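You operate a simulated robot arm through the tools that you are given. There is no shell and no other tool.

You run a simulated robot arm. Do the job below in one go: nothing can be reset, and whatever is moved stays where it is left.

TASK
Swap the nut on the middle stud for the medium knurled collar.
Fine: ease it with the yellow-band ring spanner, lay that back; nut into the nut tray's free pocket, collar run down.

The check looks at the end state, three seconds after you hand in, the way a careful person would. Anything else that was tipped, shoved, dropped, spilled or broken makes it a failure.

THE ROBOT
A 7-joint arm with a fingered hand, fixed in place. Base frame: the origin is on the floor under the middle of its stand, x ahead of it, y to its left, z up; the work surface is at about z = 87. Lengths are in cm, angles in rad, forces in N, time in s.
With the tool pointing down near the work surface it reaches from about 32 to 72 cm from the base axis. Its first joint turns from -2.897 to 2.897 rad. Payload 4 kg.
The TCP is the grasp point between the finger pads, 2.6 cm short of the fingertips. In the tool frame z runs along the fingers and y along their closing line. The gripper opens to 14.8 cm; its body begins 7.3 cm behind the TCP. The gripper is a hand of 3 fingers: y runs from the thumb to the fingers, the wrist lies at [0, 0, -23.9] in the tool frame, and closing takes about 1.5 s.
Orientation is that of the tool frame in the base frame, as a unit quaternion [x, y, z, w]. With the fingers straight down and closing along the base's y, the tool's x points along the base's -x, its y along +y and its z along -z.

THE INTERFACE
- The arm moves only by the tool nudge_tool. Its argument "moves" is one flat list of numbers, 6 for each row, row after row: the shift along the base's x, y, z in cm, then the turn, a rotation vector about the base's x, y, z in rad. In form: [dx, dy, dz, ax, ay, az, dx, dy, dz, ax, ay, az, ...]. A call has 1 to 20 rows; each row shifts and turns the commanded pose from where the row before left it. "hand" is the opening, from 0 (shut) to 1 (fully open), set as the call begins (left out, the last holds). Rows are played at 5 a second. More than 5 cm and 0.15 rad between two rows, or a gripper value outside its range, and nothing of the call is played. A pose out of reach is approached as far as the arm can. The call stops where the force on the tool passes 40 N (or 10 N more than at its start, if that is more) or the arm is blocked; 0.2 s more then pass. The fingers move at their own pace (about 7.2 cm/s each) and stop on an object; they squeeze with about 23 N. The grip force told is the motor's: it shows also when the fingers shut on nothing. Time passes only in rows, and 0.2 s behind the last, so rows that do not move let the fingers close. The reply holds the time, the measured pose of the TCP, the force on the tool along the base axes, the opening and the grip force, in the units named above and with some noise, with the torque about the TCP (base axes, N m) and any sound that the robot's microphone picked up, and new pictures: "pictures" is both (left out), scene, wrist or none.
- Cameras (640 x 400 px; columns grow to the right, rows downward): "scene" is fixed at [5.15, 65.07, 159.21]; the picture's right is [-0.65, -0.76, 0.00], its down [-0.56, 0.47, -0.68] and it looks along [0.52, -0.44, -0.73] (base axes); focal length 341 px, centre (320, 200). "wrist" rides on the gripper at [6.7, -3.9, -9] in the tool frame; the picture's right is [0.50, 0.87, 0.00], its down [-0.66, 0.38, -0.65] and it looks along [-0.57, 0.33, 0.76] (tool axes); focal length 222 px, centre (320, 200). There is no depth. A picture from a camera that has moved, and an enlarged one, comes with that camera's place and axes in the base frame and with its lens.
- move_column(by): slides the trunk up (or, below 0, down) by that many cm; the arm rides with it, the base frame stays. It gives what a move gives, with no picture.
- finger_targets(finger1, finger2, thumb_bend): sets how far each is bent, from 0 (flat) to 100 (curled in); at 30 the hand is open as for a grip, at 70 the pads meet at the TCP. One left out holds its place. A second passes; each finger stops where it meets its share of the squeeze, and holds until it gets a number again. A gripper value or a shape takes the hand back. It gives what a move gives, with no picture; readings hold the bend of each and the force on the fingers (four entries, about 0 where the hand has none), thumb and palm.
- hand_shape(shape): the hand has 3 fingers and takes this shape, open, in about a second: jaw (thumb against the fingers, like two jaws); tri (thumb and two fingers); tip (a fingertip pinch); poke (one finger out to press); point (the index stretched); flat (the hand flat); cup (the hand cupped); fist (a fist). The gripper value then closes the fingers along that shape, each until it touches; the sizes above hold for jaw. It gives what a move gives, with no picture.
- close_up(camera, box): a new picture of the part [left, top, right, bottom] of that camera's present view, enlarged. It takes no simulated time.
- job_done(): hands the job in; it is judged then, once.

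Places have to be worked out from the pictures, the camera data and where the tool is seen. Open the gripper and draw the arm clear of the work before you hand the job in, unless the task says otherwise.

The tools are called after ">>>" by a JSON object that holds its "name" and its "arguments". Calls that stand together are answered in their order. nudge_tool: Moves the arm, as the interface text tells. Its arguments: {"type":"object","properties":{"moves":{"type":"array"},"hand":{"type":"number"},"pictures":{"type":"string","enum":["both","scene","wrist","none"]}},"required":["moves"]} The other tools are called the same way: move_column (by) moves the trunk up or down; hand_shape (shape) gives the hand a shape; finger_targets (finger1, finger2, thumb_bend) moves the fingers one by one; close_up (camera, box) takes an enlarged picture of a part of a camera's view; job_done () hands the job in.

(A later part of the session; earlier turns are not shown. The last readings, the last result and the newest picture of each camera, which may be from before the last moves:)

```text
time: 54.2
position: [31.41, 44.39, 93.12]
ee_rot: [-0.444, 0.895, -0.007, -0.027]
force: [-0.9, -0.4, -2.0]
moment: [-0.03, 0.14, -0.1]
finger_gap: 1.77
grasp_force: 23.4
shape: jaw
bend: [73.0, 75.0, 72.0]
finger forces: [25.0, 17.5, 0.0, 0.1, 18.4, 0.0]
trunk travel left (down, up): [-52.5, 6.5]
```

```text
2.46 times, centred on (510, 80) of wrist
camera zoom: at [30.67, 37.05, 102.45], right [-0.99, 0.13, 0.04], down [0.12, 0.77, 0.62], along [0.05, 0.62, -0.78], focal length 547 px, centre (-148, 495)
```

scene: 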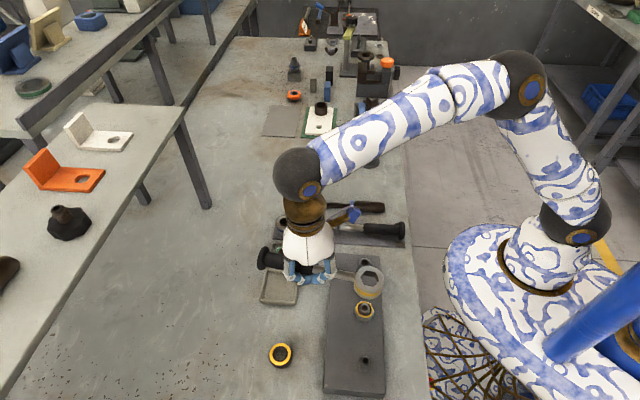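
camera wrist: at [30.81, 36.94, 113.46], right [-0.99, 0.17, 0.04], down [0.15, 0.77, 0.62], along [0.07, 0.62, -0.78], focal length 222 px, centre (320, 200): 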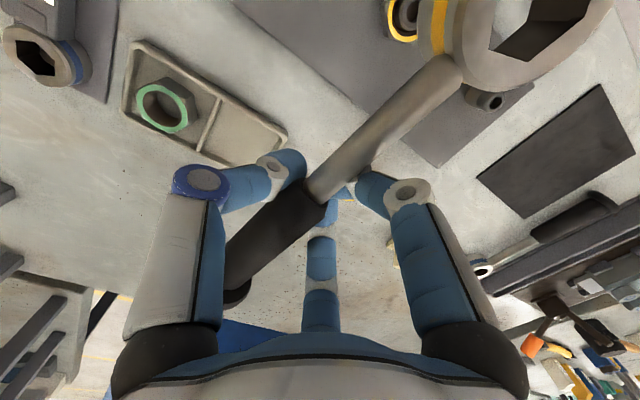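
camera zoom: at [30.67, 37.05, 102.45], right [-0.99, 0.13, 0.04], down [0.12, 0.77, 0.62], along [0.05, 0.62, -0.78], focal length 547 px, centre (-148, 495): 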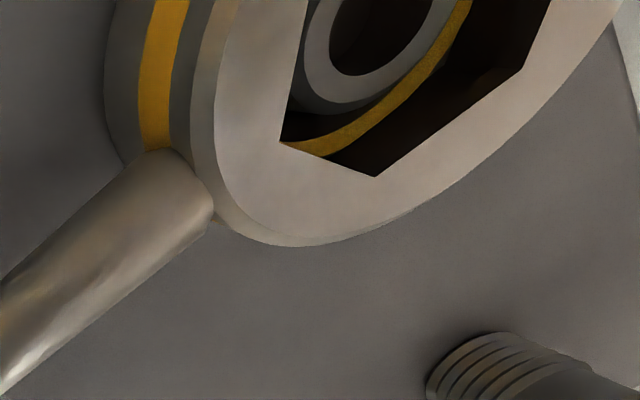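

The ring centre is now over the nut axis within 0.06 cm and sank a bit more. I test engagement with a small +0.03 rad swing about the nut axis and read the reaction.

>>> {"name": "nudge_tool", "arguments": {"moves": [-0.103, 0.121, 0, 0, 0, 0.015, -0.103, 0.121, 0, 0, 0, 0.015, 0, 0, 0, 0, 0, 0], "pictures": "none"}}

>>> {"name": "close_up", "arguments": {"camera": "scene", "box": [358, 295, 380, 313]}}

```text
time: 55.0
position: [30.97, 44.64, 93.27]
ee_rot: [-0.457, 0.889, -0.007, -0.026]
force: [-3.8, -2.9, -2.3]
moment: [-0.08, 0.14, -0.11]
finger_gap: 1.81
grasp_force: 22.9
shape: jaw
bend: [73.0, 75.0, 72.0]
finger forces: [25.4, 17.0, 0.0, 0.0, 18.5, 0.0]
trunk travel left (down, up): [-52.5, 6.5]
```

```text
16.00 times, centred on (369, 304) of scene
camera zoom: at [5.15, 65.07, 159.21], right [-0.65, -0.76, 0.0], down [-0.56, 0.47, -0.68], along [0.52, -0.44, -0.73], focal length 5463 px, centre (-464, -1464)
```

zoom: 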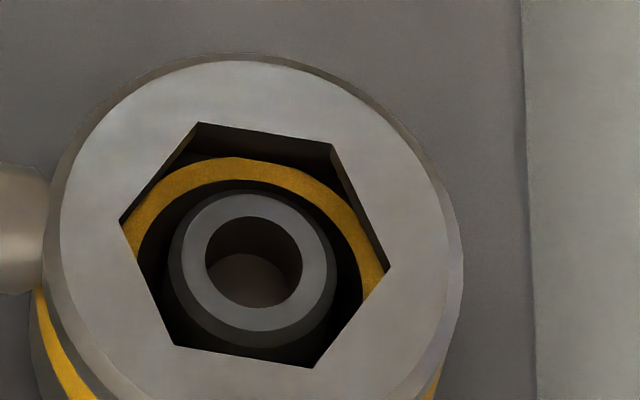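

No tangential resistance yet but a radial pull of about 5 N, so the ring is captured around the nut. I ease the radial pull slightly and lower a bit more to see if it drops on.

>>> {"name": "nudge_tool", "arguments": {"moves": [-0.06, -0.05, -0.1, 0, 0, 0, 0, 0, -0.2, 0, 0, 0, 0, 0, 0, 0, 0, 0], "pictures": "none"}}

>>> {"name": "close_up", "arguments": {"camera": "scene", "box": [358, 295, 380, 313]}}

```text
time: 55.8
position: [31.04, 44.53, 92.83]
ee_rot: [-0.458, 0.889, -0.007, -0.025]
force: [-0.1, 0.7, -1.9]
moment: [-0.03, 0.17, -0.07]
finger_gap: 1.76
grasp_force: 23.2
shape: jaw
bend: [73.0, 75.0, 72.0]
finger forces: [24.6, 17.5, 0.0, 0.0, 18.5, 0.0]
trunk travel left (down, up): [-52.5, 6.5]
```

```text
16.00 times, centred on (369, 304) of scene
camera zoom: at [5.15, 65.07, 159.21], right [-0.65, -0.76, 0.0], down [-0.56, 0.47, -0.68], along [0.52, -0.44, -0.73], focal length 5463 px, centre (-464, -1464)
```

zoom: 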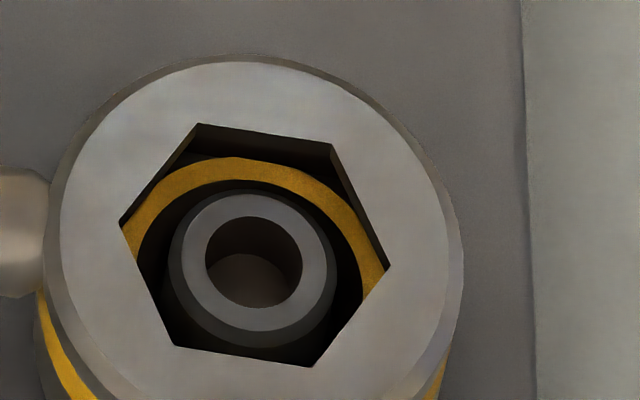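

The ring no longer sinks while the hand does, so it rests on something – either seated or on the corners. I swing a further +0.06 rad about the nut to see if torque builds up.

>>> {"name": "nudge_tool", "arguments": {"moves": [-0.142, 0.154, 0.1, 0, 0, 0.02, -0.142, 0.154, 0, 0, 0, 0.02, -0.142, 0.154, 0, 0, 0, 0.02, 0, 0, 0, 0, 0, 0], "pictures": "none"}}

>>> {"name": "close_up", "arguments": {"camera": "scene", "box": [358, 295, 380, 313]}}

```text
time: 56.8
position: [30.72, 45.09, 92.86]
ee_rot: [-0.485, 0.874, -0.008, -0.026]
force: [-1.2, -4.4, -1.2]
moment: [-0.07, 0.19, -0.15]
finger_gap: 1.79
grasp_force: 23.2
shape: jaw
bend: [73.0, 75.0, 72.0]
finger forces: [24.8, 0.1, 0.0, 0.0, 20.4, 0.0]
trunk travel left (down, up): [-52.5, 6.5]
```

```text
16.00 times, centred on (369, 304) of scene
camera zoom: at [5.15, 65.07, 159.21], right [-0.65, -0.76, 0.0], down [-0.56, 0.47, -0.68], along [0.52, -0.44, -0.73], focal length 5463 px, centre (-464, -1464)
```

zoom: 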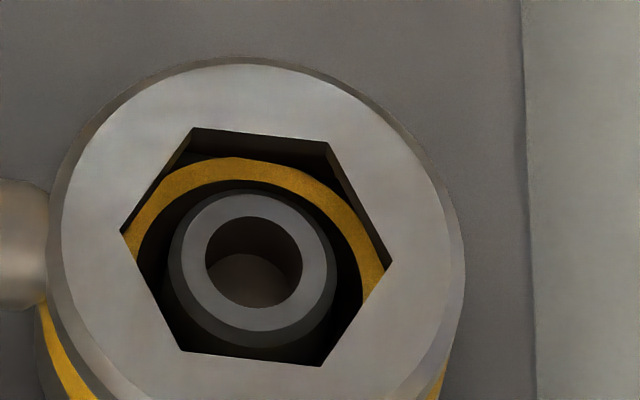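

A resisting force is building (about 3 N tangentially) while the ring turned with the swing. I swing on in small steps and watch the reaction and sound.

>>> {"name": "nudge_tool", "arguments": {"moves": [-0.155, 0.15, 0, 0, 0, 0.02, -0.155, 0.15, 0, 0, 0, 0.02, -0.158, 0.147, 0, 0, 0, 0.02, -0.16, 0.144, 0, 0, 0, 0.02, 0, 0, 0, 0, 0, 0], "pictures": "none"}}

>>> {"name": "close_up", "arguments": {"camera": "scene", "box": [358, 295, 380, 313]}}

>>> {"name": "close_up", "arguments": {"camera": "scene", "box": [250, 230, 400, 330]}}

```text
time: 58.0
position: [30.05, 45.46, 92.9]
ee_rot: [-0.52, 0.854, -0.008, -0.025]
force: [4.4, -11.0, 1.3]
moment: [-0.1, 0.17, -0.21]
finger_gap: 1.81
grasp_force: 23.0
shape: jaw
bend: [73.0, 76.0, 73.0]
finger forces: [23.8, 0.0, 0.1, 0.0, 24.4, 0.0]
trunk travel left (down, up): [-52.5, 6.5]
```

```text
16.00 times, centred on (369, 304) of scene
camera zoom: at [5.15, 65.07, 159.21], right [-0.65, -0.76, 0.0], down [-0.56, 0.47, -0.68], along [0.52, -0.44, -0.73], focal length 5463 px, centre (-464, -1464)
```

zoom: 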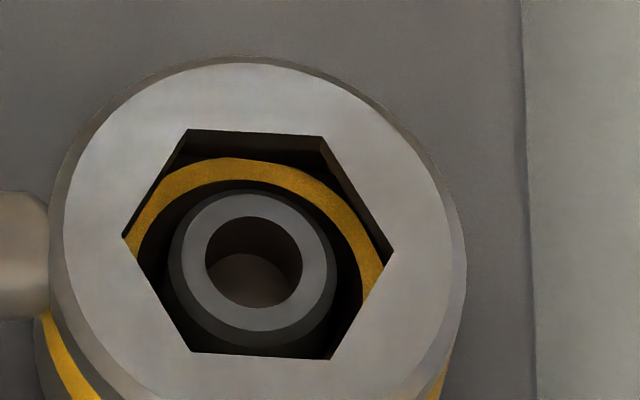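

```text
4.00 times, centred on (325, 280) of scene
camera zoom: at [5.15, 65.07, 159.21], right [-0.65, -0.76, 0.0], down [-0.56, 0.47, -0.68], along [0.52, -0.44, -0.73], focal length 1366 px, centre (300, -120)
```

zoom: 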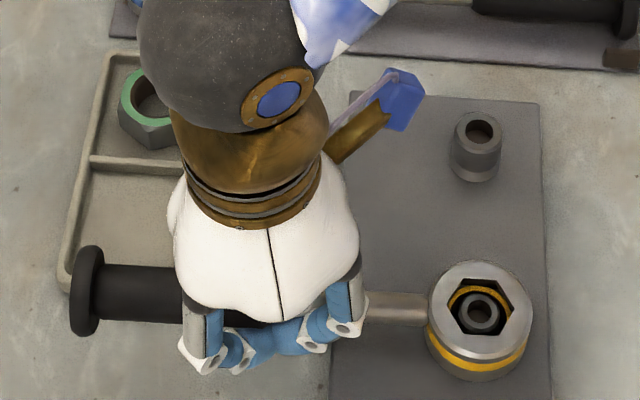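

Torque is now about 1.1 N·m and the spanner has turned roughly 8°: it is engaged. I keep pulling along the arc.

>>> {"name": "nudge_tool", "arguments": {"moves": [-0.159, 0.134, 0, 0, 0, 0.02, -0.161, 0.131, 0, 0, 0, 0.02, -0.164, 0.128, 0, 0, 0, 0.02, -0.166, 0.125, 0, 0, 0, 0.02, 0, 0, 0, 0, 0, 0], "pictures": "none"}}

>>> {"name": "close_up", "arguments": {"camera": "scene", "box": [358, 295, 380, 313]}}

>>> {"name": "close_up", "arguments": {"camera": "scene", "box": [250, 230, 400, 330]}}

```text
time: 59.2
position: [29.44, 45.99, 92.85]
ee_rot: [-0.553, 0.833, -0.009, -0.025]
force: [2.3, -9.3, -0.4]
moment: [-0.09, 0.18, -0.18]
finger_gap: 1.85
grasp_force: 23.4
shape: jaw
bend: [73.0, 76.0, 73.0]
finger forces: [24.0, 0.0, 0.0, 0.0, 23.0, 0.0]
trunk travel left (down, up): [-52.5, 6.5]
```

```text
16.00 times, centred on (369, 304) of scene
camera zoom: at [5.15, 65.07, 159.21], right [-0.65, -0.76, 0.0], down [-0.56, 0.47, -0.68], along [0.52, -0.44, -0.73], focal length 5463 px, centre (-464, -1464)
```

zoom: 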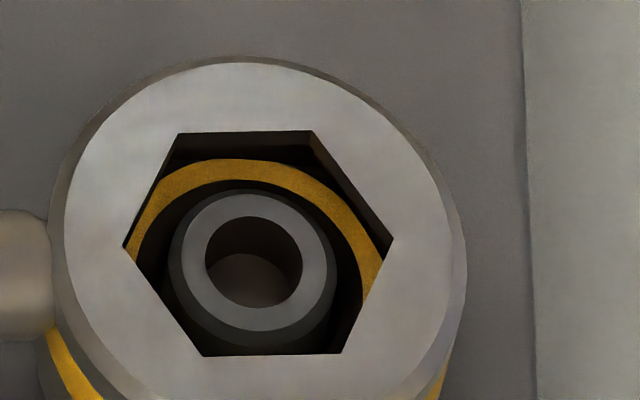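

```text
4.00 times, centred on (325, 280) of scene
camera zoom: at [5.15, 65.07, 159.21], right [-0.65, -0.76, 0.0], down [-0.56, 0.47, -0.68], along [0.52, -0.44, -0.73], focal length 1366 px, centre (300, -120)
```

zoom: 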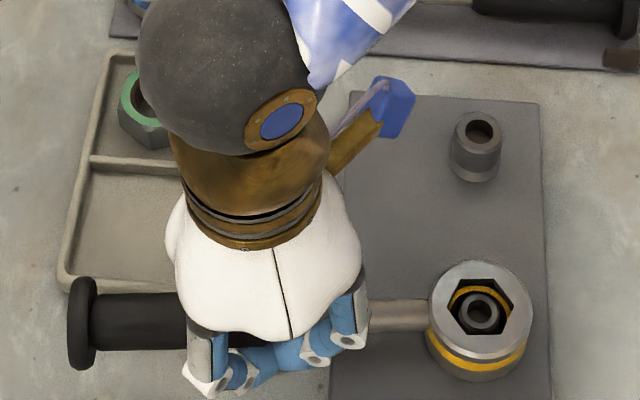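

The tangential force dropped to about 8 N while it keeps turning: the nut has broken loose. I sweep on another 0.4 rad along the arc; the flange and fingers pass above the collar with about a centimetre to spare.

>>> {"name": "nudge_tool", "arguments": {"moves": [-0.342, 0.2365, 0, 0, 0, 0.04, -0.3514, 0.2226, 0, 0, 0, 0.04, -0.36, 0.2085, 0, 0, 0, 0.04, -0.368, 0.1939, 0, 0, 0, 0.04, -0.3755, 0.179, 0, 0, 0, 0.04, -0.3823, 0.1639, 0, 0, 0, 0.04, 0, 0, 0, 0, 0, 0], "pictures": "none"}}

>>> {"name": "close_up", "arguments": {"camera": "scene", "box": [250, 260, 400, 390]}}

>>> {"name": "close_up", "arguments": {"camera": "scene", "box": [350, 290, 385, 325]}}

```text
time: 60.8
position: [27.01, 47.36, 92.85]
ee_rot: [-0.649, 0.76, -0.013, -0.024]
force: [-2.6, -5.4, -2.1]
moment: [-0.11, 0.13, -0.13]
finger_gap: 1.79
grasp_force: 22.5
shape: jaw
bend: [73.0, 76.0, 73.0]
finger forces: [26.1, 0.0, 0.0, 0.1, 19.9, 0.0]
trunk travel left (down, up): [-52.5, 6.5]
```

```text
3.08 times, centred on (325, 325) of scene
camera zoom: at [5.15, 65.07, 159.21], right [-0.65, -0.76, 0.0], down [-0.56, 0.47, -0.68], along [0.52, -0.44, -0.73], focal length 1050 px, centre (305, -185)
```

zoom: 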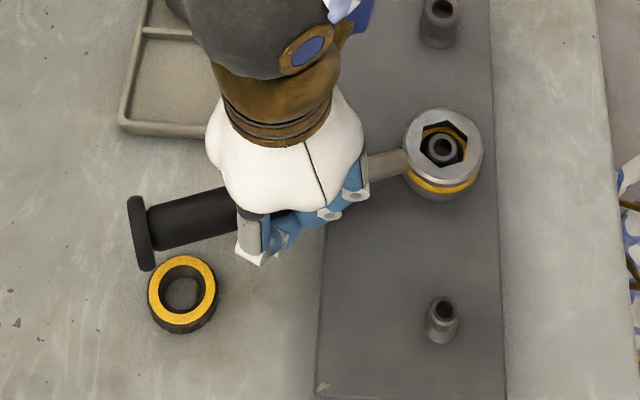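

```text
11.43 times, centred on (368, 308) of scene
camera zoom: at [5.15, 65.07, 159.21], right [-0.65, -0.76, 0.0], down [-0.56, 0.47, -0.68], along [0.52, -0.44, -0.73], focal length 3902 px, centre (-223, -1029)
```

zoom: 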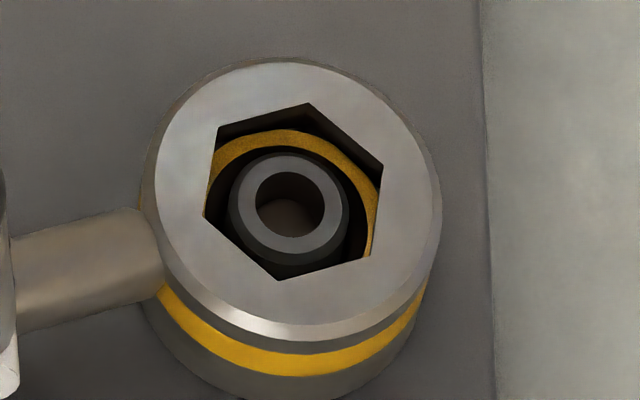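

The tangential resistance has fallen to about zero: the nut is eased after roughly 25°. I lift the spanner straight off.

>>> {"name": "nudge_tool", "arguments": {"moves": [-0.03, -0.08, 0.1, 0, 0, 0, 0, 0, 0.3, 0, 0, 0, 0, 0, 0.3, 0, 0, 0, 0, 0, 0.4, 0, 0, 0, 0, 0, 0.5, 0, 0, 0, 0, 0, 0.5, 0, 0, 0, 0, 0, 0.5, 0, 0, 0, 0, 0, 0, 0, 0, 0], "pictures": "none"}}

>>> {"name": "close_up", "arguments": {"camera": "scene", "box": [250, 260, 400, 390]}}

>>> {"name": "close_up", "arguments": {"camera": "scene", "box": [340, 280, 390, 325]}}

```text
time: 62.6
position: [27.04, 47.15, 95.52]
ee_rot: [-0.649, 0.761, -0.014, -0.024]
force: [-4.3, -4.9, -5.8]
moment: [0.09, 0.04, -0.18]
finger_gap: 1.75
grasp_force: 23.1
shape: jaw
bend: [73.0, 76.0, 73.0]
finger forces: [4.1, 0.1, 0.0, 0.1, 17.9, 0.0]
trunk travel left (down, up): [-52.5, 6.5]
```

```text
3.08 times, centred on (325, 325) of scene
camera zoom: at [5.15, 65.07, 159.21], right [-0.65, -0.76, 0.0], down [-0.56, 0.47, -0.68], along [0.52, -0.44, -0.73], focal length 1050 px, centre (305, -185)
```

zoom: 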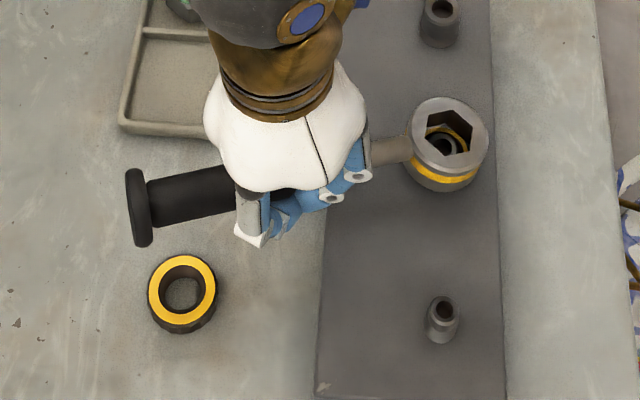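

```text
8.89 times, centred on (365, 302) of scene
camera zoom: at [5.15, 65.07, 159.21], right [-0.65, -0.76, 0.0], down [-0.56, 0.47, -0.68], along [0.52, -0.44, -0.73], focal length 3035 px, centre (-80, -711)
```

zoom: 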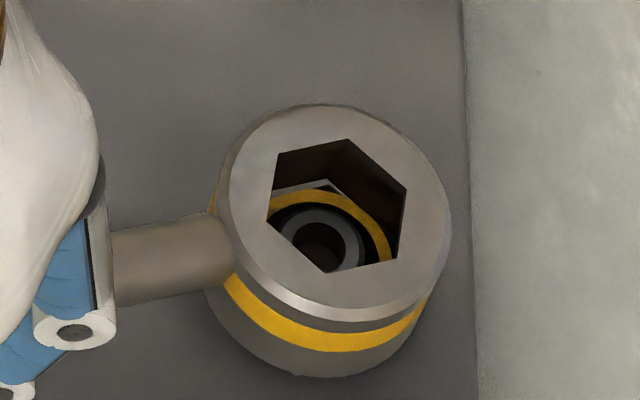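

The ring is cocked and dragging on the nut with a 6 N inward pull. I ease the hand inward, tilt slightly to bring the ring level, and lift on gently.

>>> {"name": "nudge_tool", "arguments": {"moves": [-0.05, -0.13, 0, 0, 0, 0, 0, 0, 0, -0.03, 0.011, 0, 0, 0, 0, -0.03, 0.011, 0, 0, 0, 0.2, -0.03, 0.011, 0, 0, 0, 0.2, 0, 0, 0, 0, 0, 0, 0, 0, 0], "pictures": "none"}}

>>> {"name": "close_up", "arguments": {"camera": "scene", "box": [340, 280, 390, 325]}}

```text
time: 64.0
position: [27.27, 47.04, 95.93]
ee_rot: [-0.647, 0.759, -0.037, -0.066]
force: [-0.4, -0.1, -2.4]
moment: [-0.03, 0.02, -0.04]
finger_gap: 1.75
grasp_force: 22.5
shape: jaw
bend: [73.0, 76.0, 73.0]
finger forces: [2.4, 0.1, 0.0, 0.0, 16.8, 0.0]
trunk travel left (down, up): [-52.5, 6.5]
```

```text
8.89 times, centred on (365, 302) of scene
camera zoom: at [5.15, 65.07, 159.21], right [-0.65, -0.76, 0.0], down [-0.56, 0.47, -0.68], along [0.52, -0.44, -0.73], focal length 3035 px, centre (-80, -711)
```

zoom: 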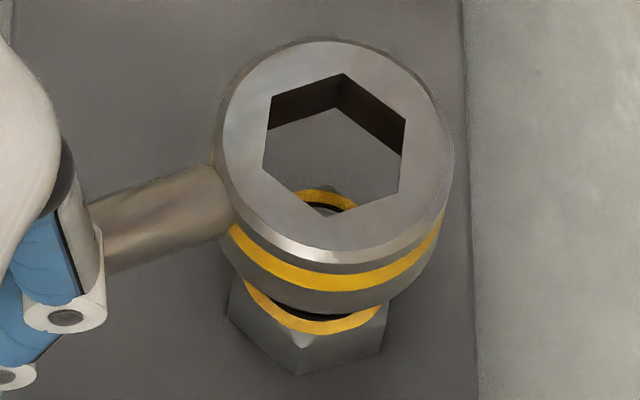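

The spanner came free and the nut has visibly turned about 28°. I now raise it gently to z ≈ 104 and check the grip.

>>> {"name": "nudge_tool", "arguments": {"moves": [0, 0, 0.5, 0, 0, 0, 0, 0, 0.8, 0, 0, 0, 0, 0, 0.8, 0, 0, 0, 0, 0, 0.8, 0, 0, 0, 0, 0, 0.8, 0, 0, 0, 0, 0, 0.8, 0, 0, 0, 0, 0, 0.8, 0, 0, 0, 0, 0, 0.8, 0, 0, 0, 0, 0, 0.8, 0, 0, 0, 0, 0, 0.8, 0, 0, 0, 0, 0, 0, 0, 0, 0], "pictures": "both"}}

>>> {"name": "close_up", "arguments": {"camera": "scene", "box": [340, 285, 390, 330]}}

```text
time: 66.4
position: [27.21, 47.13, 103.57]
ee_rot: [-0.647, 0.759, -0.036, -0.065]
force: [-0.4, 0.3, -2.8]
moment: [-0.03, 0.0, 0.0]
finger_gap: 1.77
grasp_force: 22.4
shape: jaw
bend: [73.0, 76.0, 73.0]
finger forces: [2.4, 0.0, 0.0, 0.1, 16.8, 0.1]
trunk travel left (down, up): [-52.5, 6.5]
camera wrist: at [30.41, 41.27, 113.27], right [-0.93, -0.35, 0.1], down [-0.24, 0.79, 0.56], along [-0.27, 0.5, -0.82], focal length 222 px, centre (320, 200)
```

scene: 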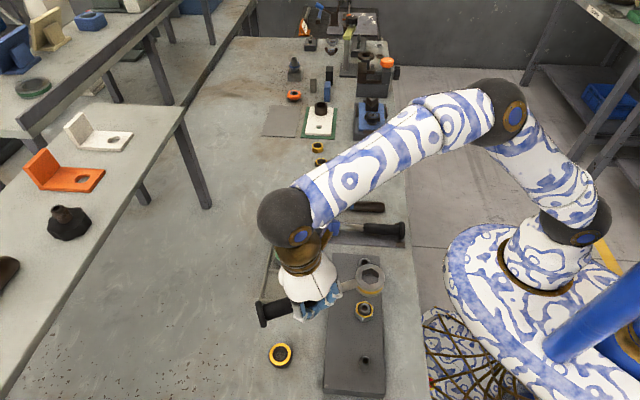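
wrist: 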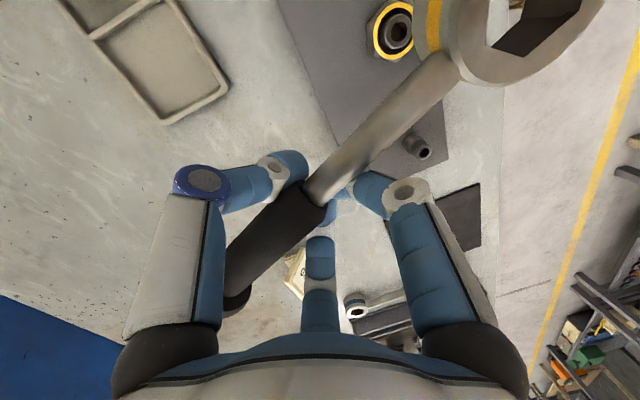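

```text
8.89 times, centred on (365, 308) of scene
camera zoom: at [5.15, 65.07, 159.21], right [-0.65, -0.76, 0.0], down [-0.56, 0.47, -0.68], along [0.52, -0.44, -0.73], focal length 3035 px, centre (-80, -756)
```

zoom: 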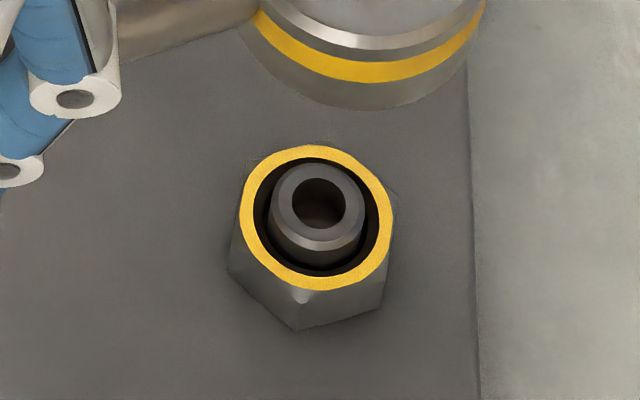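

Grip steady, spanner about level. I carry it back to its place, turning clockwise 3.56 rad so the handle points at 225° again, in two halves.

>>> {"name": "nudge_tool", "arguments": {"moves": [0.803, -0.963, 0, 0, 0, -0.0989, 0.803, -0.963, 0, 0, 0, -0.0989, 0.803, -0.963, 0, 0, 0, -0.0989, 0.803, -0.963, 0, 0, 0, -0.0989, 0.803, -0.963, 0, 0, 0, -0.0989, 0.803, -0.963, 0, 0, 0, -0.0989, 0.803, -0.963, 0, 0, 0, -0.0989, 0.803, -0.963, 0, 0, 0, -0.0989, 0.803, -0.963, 0, 0, 0, -0.0989, 0.803, -0.963, 0, 0, 0, -0.0989, 0.803, -0.963, 0, 0, 0, -0.0989, 0.803, -0.963, 0, 0, 0, -0.0989, 0.803, -0.963, 0, 0, 0, -0.0989, 0.803, -0.963, 0, 0, 0, -0.0989, 0.803, -0.963, 0, 0, 0, -0.0989, 0.803, -0.963, 0, 0, 0, -0.0989, 0.803, -0.963, 0, 0, 0, -0.0989, 0.803, -0.963, 0, 0, 0, -0.0989], "pictures": "scene"}}

>>> {"name": "nudge_tool", "arguments": {"moves": [0.803, -0.963, 0, 0, 0, -0.0989, 0.803, -0.963, 0, 0, 0, -0.0989, 0.803, -0.963, 0, 0, 0, -0.0989, 0.803, -0.963, 0, 0, 0, -0.0989, 0.803, -0.963, 0, 0, 0, -0.0989, 0.803, -0.963, 0, 0, 0, -0.0989, 0.803, -0.963, 0, 0, 0, -0.0989, 0.803, -0.963, 0, 0, 0, -0.0989, 0.803, -0.963, 0, 0, 0, -0.0989, 0.803, -0.963, 0, 0, 0, -0.0989, 0.803, -0.963, 0, 0, 0, -0.0989, 0.803, -0.963, 0, 0, 0, -0.0989, 0.803, -0.963, 0, 0, 0, -0.0989, 0.803, -0.963, 0, 0, 0, -0.0989, 0.803, -0.963, 0, 0, 0, -0.0989, 0.803, -0.963, 0, 0, 0, -0.0989, 0.803, -0.963, 0, 0, 0, -0.0989, 0.803, -0.963, 0, 0, 0, -0.0989, 0, 0, 0, 0, 0, 0], "pictures": "both"}}

>>> {"name": "close_up", "arguments": {"camera": "scene", "box": [285, 90, 405, 180]}}

```text
time: 70.2
position: [41.58, 29.86, 103.64]
ee_rot: [0.185, 0.98, 0.028, -0.07]
force: [-0.5, -0.6, -2.2]
moment: [0.06, 0.0, 0.0]
finger_gap: 1.74
grasp_force: 23.0
shape: jaw
bend: [73.0, 76.0, 73.0]
finger forces: [2.9, 0.0, 0.0, 0.0, 16.4, 0.0]
trunk travel left (down, up): [-52.5, 6.5]
```

scene: 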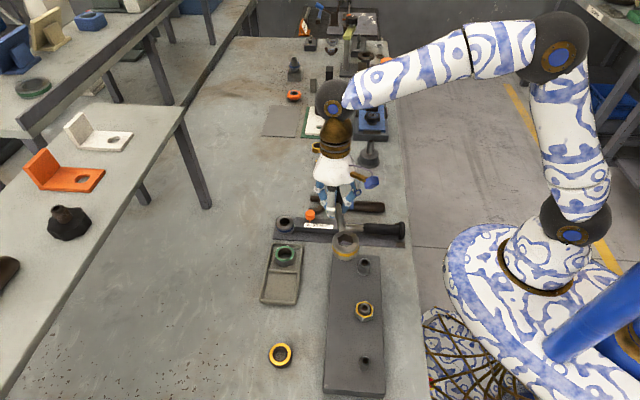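

```text
time: 74.2
position: [55.75, 12.6, 103.88]
ee_rot: [0.878, 0.474, 0.071, -0.022]
force: [0.0, -0.1, -2.8]
moment: [0.0, -0.05, 0.03]
finger_gap: 1.72
grasp_force: 23.1
shape: jaw
bend: [73.0, 76.0, 73.0]
finger forces: [4.0, 0.2, 0.1, 0.0, 15.3, 0.0]
trunk travel left (down, up): [-52.5, 6.5]
camera wrist: at [55.16, 19.47, 113.58], right [0.99, -0.06, 0.1], down [-0.11, -0.82, 0.56], along [0.05, -0.57, -0.82], focal length 222 px, centre (320, 200)
```

scene: 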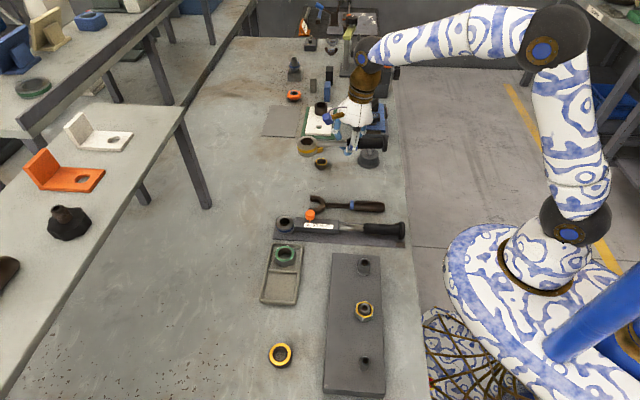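
wrist: 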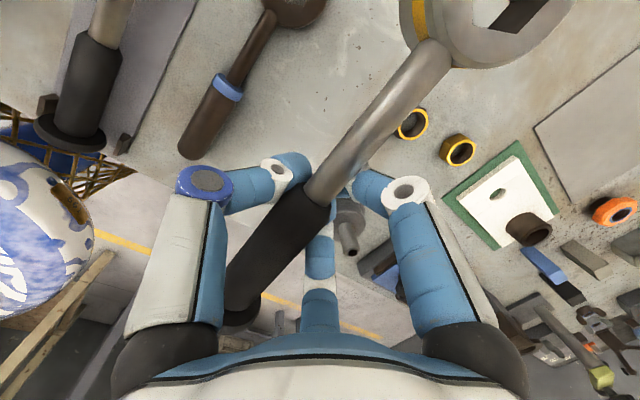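

```text
4.44 times, centred on (345, 135) of scene
camera zoom: at [5.15, 65.07, 159.21], right [-0.65, -0.76, 0.0], down [-0.56, 0.47, -0.68], along [0.52, -0.44, -0.73], focal length 1518 px, centre (209, 489)
```

zoom: 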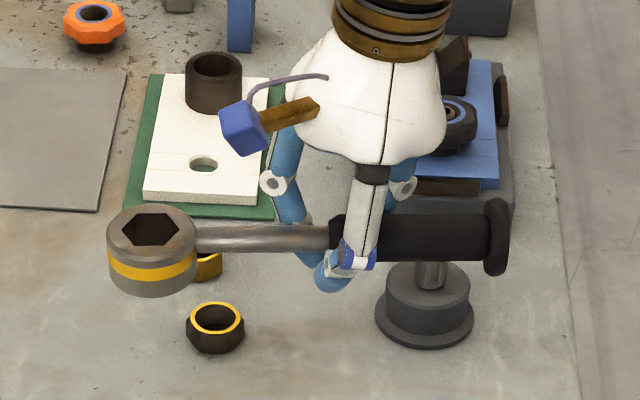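

It is back over its place, handle about parallel to where it lay. I lower to z ≈ 95 and compare with the original picture.

>>> {"name": "nudge_tool", "arguments": {"moves": [0.1, 0, -1.2, 0, 0, 0, 0.1, 0, -1.2, 0, 0, 0, 0, 0, -1.2, 0, 0, 0, 0, 0, -1.2, 0, 0, 0, 0, 0, -1.2, 0, 0, 0, 0, 0, -1.2, 0, 0, 0, 0, 0, -1.2, 0, 0, 0, 0, 0, -0.8, 0, 0, 0, 0, 0, 0, 0, 0, 0], "pictures": "none"}}

>>> {"name": "close_up", "arguments": {"camera": "scene", "box": [295, 160, 395, 205]}}

>>> {"name": "close_up", "arguments": {"camera": "scene", "box": [285, 125, 405, 215]}}

```text
time: 76.2
position: [56.19, 12.49, 94.51]
ee_rot: [0.878, 0.474, 0.072, -0.022]
force: [0.6, -0.1, -3.3]
moment: [-0.03, -0.03, -0.02]
finger_gap: 1.71
grasp_force: 22.4
shape: jaw
bend: [73.0, 76.0, 74.0]
finger forces: [4.2, 0.3, 0.0, 0.1, 15.3, 0.0]
trunk travel left (down, up): [-52.5, 6.5]
```

```text
6.40 times, centred on (345, 182) of scene
camera zoom: at [5.15, 65.07, 159.21], right [-0.65, -0.76, 0.0], down [-0.56, 0.47, -0.68], along [0.52, -0.44, -0.73], focal length 2185 px, centre (160, 312)
```

zoom: 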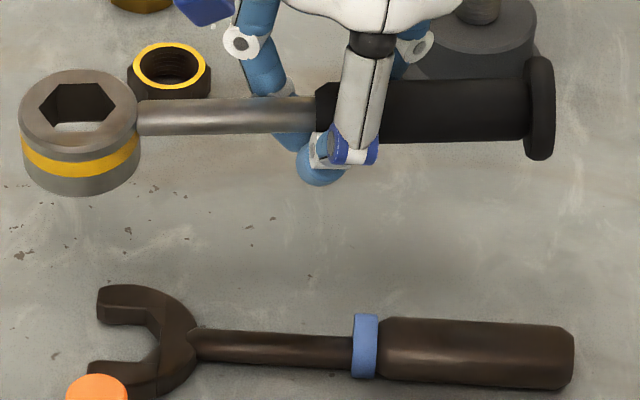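

```text
4.44 times, centred on (345, 170) of scene
camera zoom: at [5.15, 65.07, 159.21], right [-0.65, -0.76, 0.0], down [-0.56, 0.47, -0.68], along [0.52, -0.44, -0.73], focal length 1518 px, centre (209, 333)
```

zoom: 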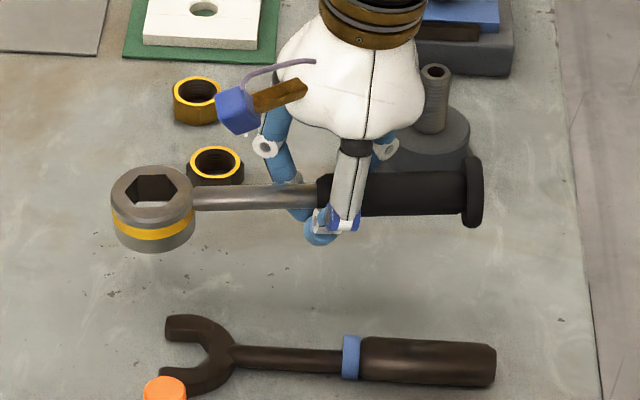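

Compared with the original picture the handle should turn about 0.1 rad clockwise and shift slightly. I correct that and lower to just above the bench.

>>> {"name": "nudge_tool", "arguments": {"moves": [-0.35, 0.06, -0.3, 0, 0, -0.05, -0.34, 0.06, -0.3, 0, 0, -0.05, 0, 0, -0.6, 0, 0, 0, 0, 0, -0.6, 0, 0, 0, 0, 0, -0.6, 0, 0, 0, 0, 0, -0.6, 0, 0, 0, 0, 0, 0, 0, 0, 0], "pictures": "none"}}

>>> {"name": "close_up", "arguments": {"camera": "scene", "box": [295, 160, 395, 205]}}

```text
time: 77.8
position: [55.33, 12.7, 91.38]
ee_rot: [0.9, 0.43, 0.073, -0.018]
force: [-0.2, -0.5, -3.0]
moment: [0.03, 0.0, -0.03]
finger_gap: 1.66
grasp_force: 22.9
shape: jaw
bend: [73.0, 76.0, 74.0]
finger forces: [4.4, 0.2, 0.0, 0.1, 15.1, 0.0]
trunk travel left (down, up): [-52.5, 6.5]
```

```text
6.40 times, centred on (345, 182) of scene
camera zoom: at [5.15, 65.07, 159.21], right [-0.65, -0.76, 0.0], down [-0.56, 0.47, -0.68], along [0.52, -0.44, -0.73], focal length 2185 px, centre (160, 312)
```

zoom: 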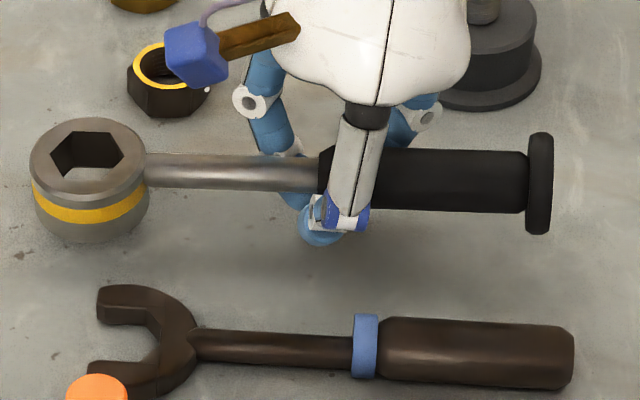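

Very close to the original outline; ring about 0.9 cm and flange about 1.3 cm above their rest. I lower gently to contact.

>>> {"name": "nudge_tool", "arguments": {"moves": [0, 0, -0.3, 0, 0, 0, 0, 0, -0.3, 0, 0, 0, 0, 0, -0.25, 0, 0, 0, 0, 0, -0.25, 0, 0, 0, 0, 0, 0, 0, 0, 0], "pictures": "none"}}

>>> {"name": "close_up", "arguments": {"camera": "scene", "box": [295, 160, 395, 205]}}

```text
time: 79.0
position: [55.44, 12.6, 90.37]
ee_rot: [0.9, 0.43, 0.072, -0.017]
force: [-0.4, -1.0, -2.9]
moment: [-0.02, -0.05, -0.02]
finger_gap: 1.67
grasp_force: 22.9
shape: jaw
bend: [73.0, 76.0, 74.0]
finger forces: [4.3, 0.3, 0.0, 0.0, 15.1, 0.1]
trunk travel left (down, up): [-52.5, 6.5]
```

```text
6.40 times, centred on (345, 182) of scene
camera zoom: at [5.15, 65.07, 159.21], right [-0.65, -0.76, 0.0], down [-0.56, 0.47, -0.68], along [0.52, -0.44, -0.73], focal length 2185 px, centre (160, 312)
```

zoom: 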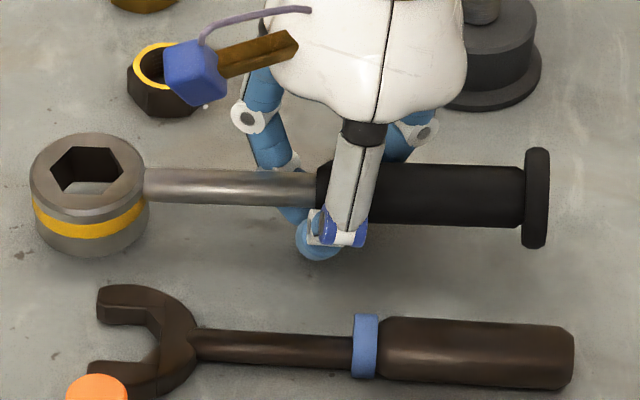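

>>> {"name": "nudge_tool", "arguments": {"moves": [0, 0, -0.2, 0, 0, 0, 0, 0, -0.15, 0, 0, 0, 0, 0, 0, 0, 0, 0], "pictures": "none"}}

>>> {"name": "close_up", "arguments": {"camera": "scene", "box": [295, 160, 395, 205]}}

```text
time: 79.8
position: [55.39, 12.66, 90.0]
ee_rot: [0.9, 0.43, 0.073, -0.018]
force: [0.6, -0.6, -3.5]
moment: [0.01, -0.03, 0.02]
finger_gap: 1.69
grasp_force: 23.1
shape: jaw
bend: [73.0, 76.0, 74.0]
finger forces: [4.4, 0.3, 0.0, 0.1, 15.2, 0.0]
trunk travel left (down, up): [-52.5, 6.5]
```

```text
6.40 times, centred on (345, 182) of scene
camera zoom: at [5.15, 65.07, 159.21], right [-0.65, -0.76, 0.0], down [-0.56, 0.47, -0.68], along [0.52, -0.44, -0.73], focal length 2185 px, centre (160, 312)
```

zoom: 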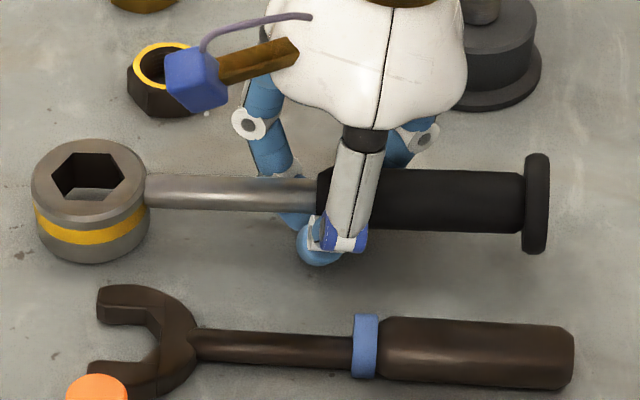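

>>> {"name": "nudge_tool", "arguments": {"moves": [0, 0, -0.15, 0, 0, 0, 0, 0, -0.1, 0, 0, 0, 0, 0, 0, 0, 0, 0], "pictures": "wrist"}}

>>> {"name": "close_up", "arguments": {"camera": "scene", "box": [295, 160, 395, 205]}}

```text
time: 80.6
position: [55.32, 12.71, 89.79]
ee_rot: [0.9, 0.429, 0.073, -0.018]
force: [0.1, 0.0, -3.0]
moment: [0.02, -0.08, 0.02]
finger_gap: 1.66
grasp_force: 23.5
shape: jaw
bend: [73.0, 76.0, 74.0]
finger forces: [4.8, 0.4, 0.1, 0.0, 15.1, 0.1]
trunk travel left (down, up): [-52.5, 6.5]
camera wrist: at [55.45, 19.55, 99.55], right [0.98, -0.16, 0.1], down [-0.19, -0.81, 0.56], along [-0.01, -0.57, -0.82], focal length 222 px, centre (320, 200)
```

wrist: 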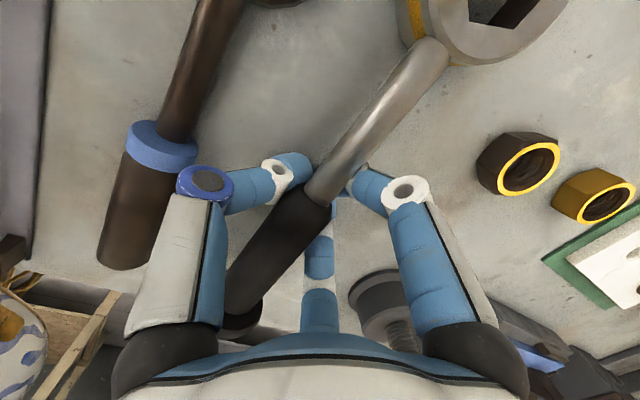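

```text
6.40 times, centred on (345, 182) of scene
camera zoom: at [5.15, 65.07, 159.21], right [-0.65, -0.76, 0.0], down [-0.56, 0.47, -0.68], along [0.52, -0.44, -0.73], focal length 2185 px, centre (160, 312)
```

zoom: 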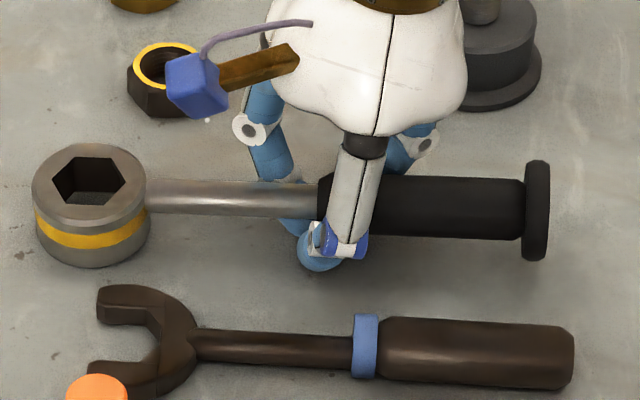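

It is a few millimetres above or touching the bench now and my fingertips are nearly at bench level, so I open the hand to let it settle.

>>> {"name": "nudge_tool", "arguments": {"moves": [0, 0, 0, 0, 0, 0, 0, 0, 0, 0, 0, 0, 0, 0, 0, 0, 0, 0, 0, 0, 0, 0, 0, 0, 0, 0, 0, 0, 0, 0], "hand": 0.4, "pictures": "none"}}

>>> {"name": "close_up", "arguments": {"camera": "scene", "box": [295, 160, 395, 205]}}

>>> {"name": "close_up", "arguments": {"camera": "wrist", "box": [160, 100, 480, 300]}}

```text
time: 81.8
position: [55.35, 12.67, 89.89]
ee_rot: [0.9, 0.43, 0.074, -0.018]
force: [1.4, 1.3, 9.7]
moment: [-0.11, 0.09, -0.03]
finger_gap: 5.78
grasp_force: 0.0
shape: jaw
bend: [77.0, 79.0, 70.0]
finger forces: [0.1, 7.3, 0.0, 0.0, 2.0, 0.1]
trunk travel left (down, up): [-52.5, 6.5]
```

```text
6.40 times, centred on (345, 182) of scene
camera zoom: at [5.15, 65.07, 159.21], right [-0.65, -0.76, 0.0], down [-0.56, 0.47, -0.68], along [0.52, -0.44, -0.73], focal length 2185 px, centre (160, 312)
```

zoom: 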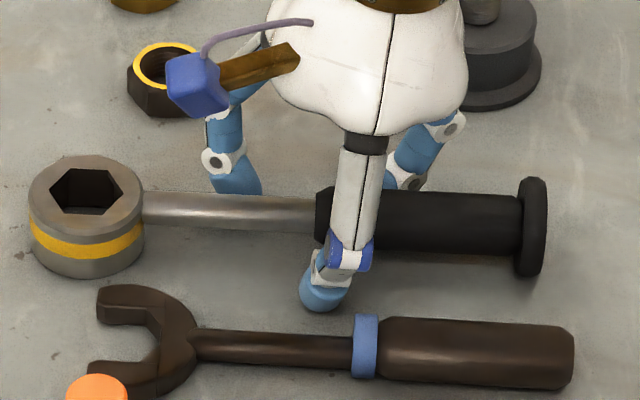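

```text
2.00 times, centred on (320, 200) of wrist
camera zoom: at [55.41, 19.57, 99.63], right [0.98, -0.16, 0.1], down [-0.19, -0.81, 0.56], along [-0.01, -0.57, -0.82], focal length 444 px, centre (320, 200)
```

zoom: 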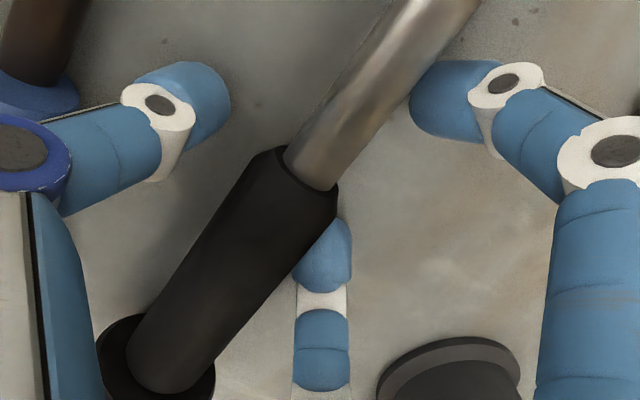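

The spanner lies flat in its old spot; one fingertip is pressing lightly. I rise slightly while shifting away from the handle on the finger side, then climb clear.

>>> {"name": "nudge_tool", "arguments": {"moves": [0.1, -0.08, 0.2, 0, 0, 0, 0.1, -0.08, 0.3, 0, 0, 0, 0, 0, 0, 0, 0, 0], "pictures": "none"}}

>>> {"name": "close_up", "arguments": {"camera": "scene", "box": [295, 160, 395, 205]}}

```text
time: 82.6
position: [55.44, 12.49, 90.43]
ee_rot: [0.9, 0.43, 0.073, -0.018]
force: [-1.1, -0.2, -0.6]
moment: [-0.01, 0.02, -0.03]
finger_gap: 5.89
grasp_force: 0.0
shape: jaw
bend: [77.0, 77.0, 70.0]
finger forces: [0.0, 0.1, 0.1, 0.0, 0.1, 0.1]
trunk travel left (down, up): [-52.5, 6.5]
```

```text
6.40 times, centred on (345, 182) of scene
camera zoom: at [5.15, 65.07, 159.21], right [-0.65, -0.76, 0.0], down [-0.56, 0.47, -0.68], along [0.52, -0.44, -0.73], focal length 2185 px, centre (160, 312)
```

zoom: 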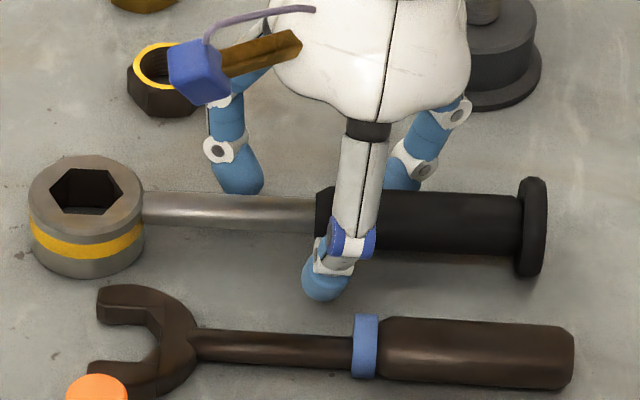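

Spanner is back in its place and released. I rise, level the hand, and travel to above the nut.

>>> {"name": "nudge_tool", "arguments": {"moves": [0, 0, 1.0, 0, 0, 0, 0, 0, 2.0, 0, 0, 0, 0, 0, 2.5, -0.032, 0.039, 0, 0, 0, 2.5, -0.032, 0.039, 0, 0, 0, 2.5, -0.031, 0.038, 0, 0, 0, 2.5, 0, 0, 0, -2.67, 2.09, 0, 0, 0, 0.078, -2.67, 2.09, 0, 0, 0, 0.078, -2.67, 2.09, 0, 0, 0, 0.078, -2.67, 2.09, 0, 0, 0, 0.078, -2.67, 2.09, 0, 0, 0, 0.078, -2.67, 2.09, 0, 0, 0, 0.078, -2.67, 2.09, 0, 0, 0, 0.078, -2.67, 2.09, 0, 0, 0, 0.078, -2.67, 2.09, 0, 0, 0, 0.078, -2.67, 2.09, 0, 0, 0, 0.078, -2.67, 2.09, 0, 0, 0, 0.078, -2.67, 2.09, 0, 0, 0, 0.078, 0, 0, 0, 0, 0, 0], "hand": 0.5, "pictures": "none"}}

>>> {"name": "hand_shape", "arguments": {"shape": "tri"}}

>>> {"name": "nudge_tool", "arguments": {"moves": [0, 0, 0, 0, 0, 0], "pictures": "both"}}

>>> {"name": "close_up", "arguments": {"camera": "scene", "box": [295, 160, 395, 205]}}

```text
time: 86.6
position: [23.51, 37.92, 102.99]
ee_rot: [0.61, 0.792, 0.0, 0.0]
force: [0.3, 0.5, -0.2]
moment: [0.0, 0.0, -0.01]
finger_gap: 7.33
grasp_force: 0.0
shape: jaw
bend: [36.0, 36.0, 70.0]
finger forces: [0.1, 0.0, 0.0, 0.1, 0.0, 0.0]
trunk travel left (down, up): [-52.5, 6.5]
```

```text
time: 87.5
position: [23.62, 37.8, 103.12]
ee_rot: [0.611, 0.792, 0.0, 0.0]
force: [0.2, -0.5, 0.9]
moment: [0.0, -0.01, -0.01]
finger_gap: 14.79
grasp_force: 0.0
shape: tri
bend: [30.0, 30.0, 30.0]
finger forces: [0.0, 0.0, 0.0, 0.0, 0.0, 0.1]
trunk travel left (down, up): [-52.5, 6.5]
```

```text
time: 87.9
position: [23.6, 37.78, 102.95]
ee_rot: [0.611, 0.792, 0.0, 0.001]
force: [0.4, -0.8, 0.6]
moment: [0.02, 0.04, 0.0]
finger_gap: 14.81
grasp_force: 0.1
shape: tri
bend: [30.0, 30.0, 30.0]
finger forces: [0.1, 0.0, 0.1, 0.0, 0.0, 0.0]
trunk travel left (down, up): [-52.5, 6.5]
camera wrist: at [17.98, 43.42, 112.17], right [0.71, 0.7, 0.0], down [0.53, -0.54, 0.65], along [0.46, -0.46, -0.76], focal length 222 px, centre (320, 200)
```

scene: 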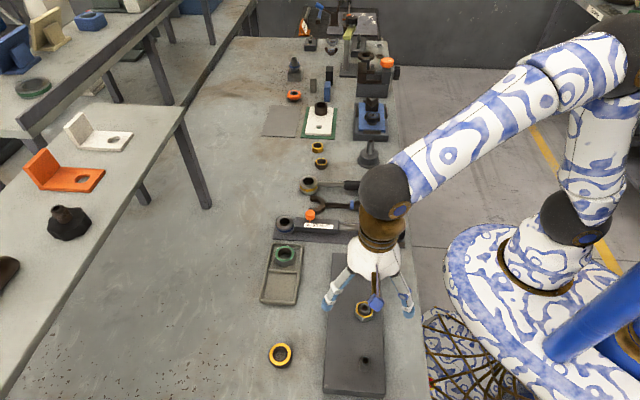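
wrist: 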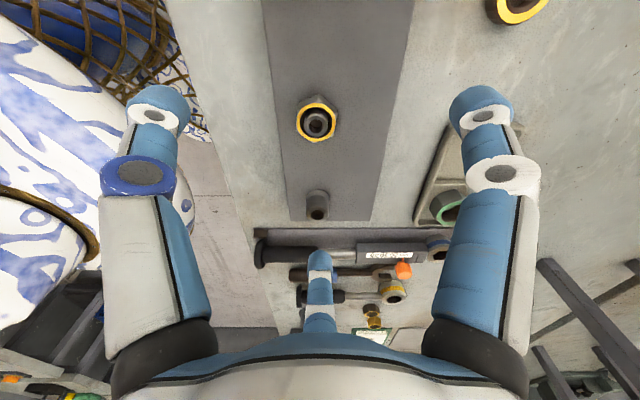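

```text
6.40 times, centred on (345, 182) of scene
camera zoom: at [5.15, 65.07, 159.21], right [-0.65, -0.76, 0.0], down [-0.56, 0.47, -0.68], along [0.52, -0.44, -0.73], focal length 2185 px, centre (160, 312)
```

zoom: 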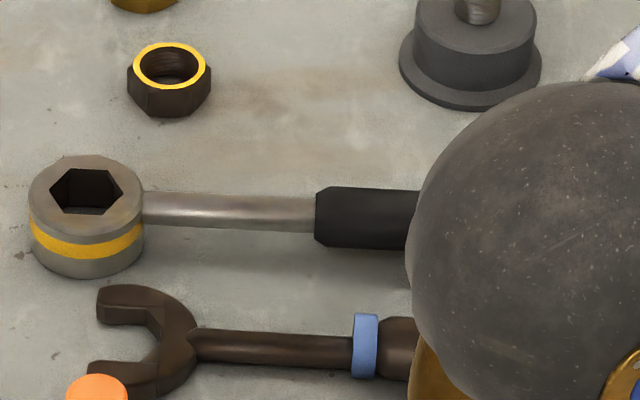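

The spanner lies as before in its spot. The tri shape is open; I close it partway in the air to see how the three fingertips converge.

>>> {"name": "nudge_tool", "arguments": {"moves": [0, 0, 0, 0, 0, 0, 0, 0, 0, 0, 0, 0, 0, 0, 0, 0, 0, 0, 0, 0, 0, 0, 0, 0, 0, 0, 0, 0, 0, 0, 0, 0, 0, 0, 0, 0], "hand": 0.4, "pictures": "both"}}

>>> {"name": "close_up", "arguments": {"camera": "wrist", "box": [200, 50, 440, 290]}}

>>> {"name": "close_up", "arguments": {"camera": "scene", "box": [310, 230, 430, 330]}}

```text
time: 89.3
position: [23.38, 37.79, 103.19]
ee_rot: [0.611, 0.792, -0.001, 0.0]
force: [-0.4, 0.1, 1.1]
moment: [-0.02, 0.0, 0.0]
finger_gap: 5.96
grasp_force: 0.1
shape: tri
bend: [77.0, 77.0, 70.0]
finger forces: [0.0, 0.1, 0.0, 0.0, 0.0, 0.0]
trunk travel left (down, up): [-52.5, 6.5]
camera wrist: at [17.98, 43.42, 112.17], right [0.71, 0.7, 0.0], down [0.53, -0.54, 0.65], along [0.46, -0.46, -0.76], focal length 222 px, centre (320, 200)
```

scene: 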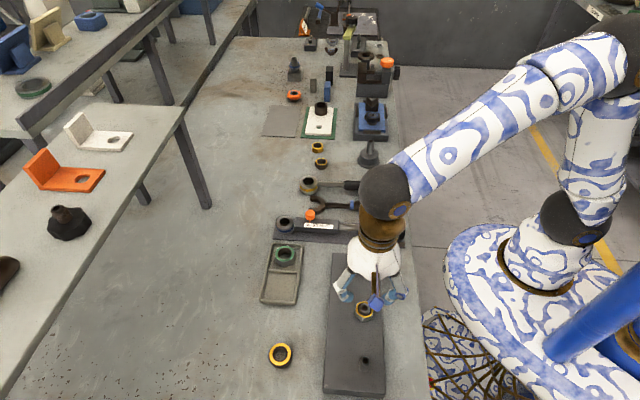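
wrist: 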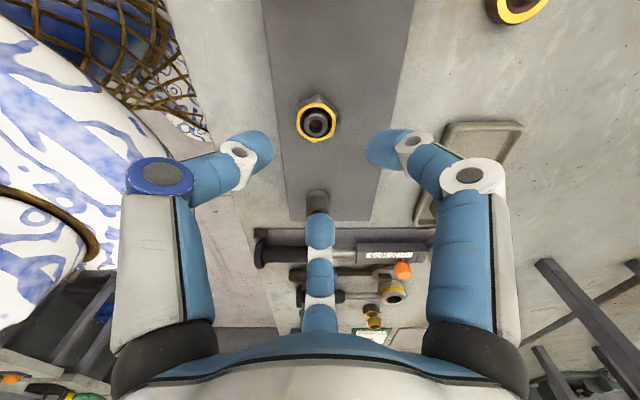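

```text
1.67 times, centred on (320, 170) of wrist
camera zoom: at [17.98, 43.42, 112.17], right [0.71, 0.7, 0.0], down [0.53, -0.54, 0.65], along [0.46, -0.46, -0.76], focal length 370 px, centre (320, 250)
```

zoom: 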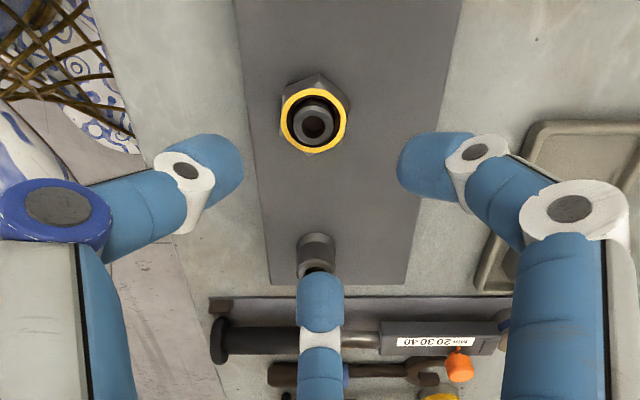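

```text
4.00 times, centred on (370, 280) of scene
camera zoom: at [5.15, 65.07, 159.21], right [-0.65, -0.76, 0.0], down [-0.56, 0.47, -0.68], along [0.52, -0.44, -0.73], focal length 1366 px, centre (120, -120)
```

zoom: 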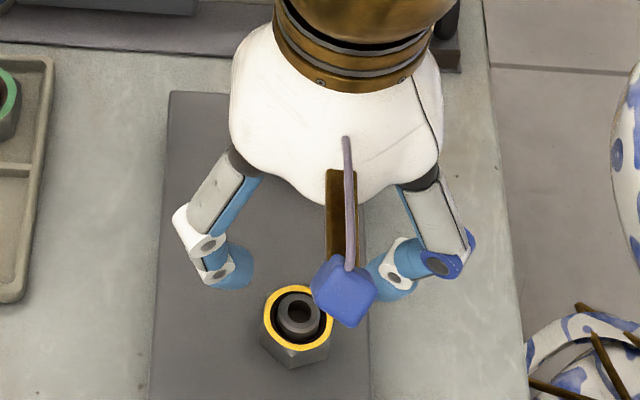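

All three fingers close symmetrically (120° apart) on the TCP, which suits the nut. I zoom on the nut to measure its present angle and place.

>>> {"name": "close_up", "arguments": {"camera": "wrist", "box": [285, 80, 350, 160]}}

```text
5.00 times, centred on (318, 120) of wrist
camera zoom: at [17.98, 43.42, 112.17], right [0.71, 0.7, 0.0], down [0.53, -0.54, 0.65], along [0.46, -0.46, -0.76], focal length 1111 px, centre (332, 600)
```

zoom: 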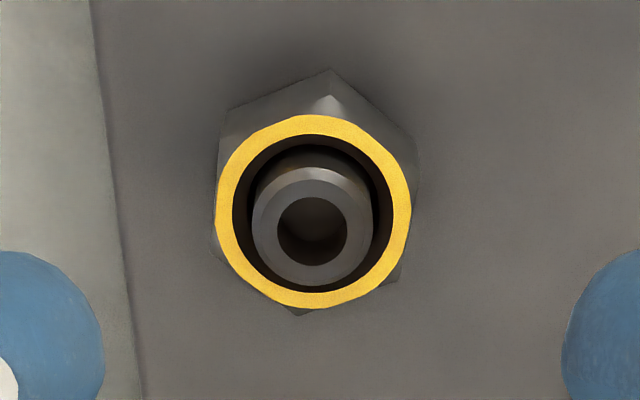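

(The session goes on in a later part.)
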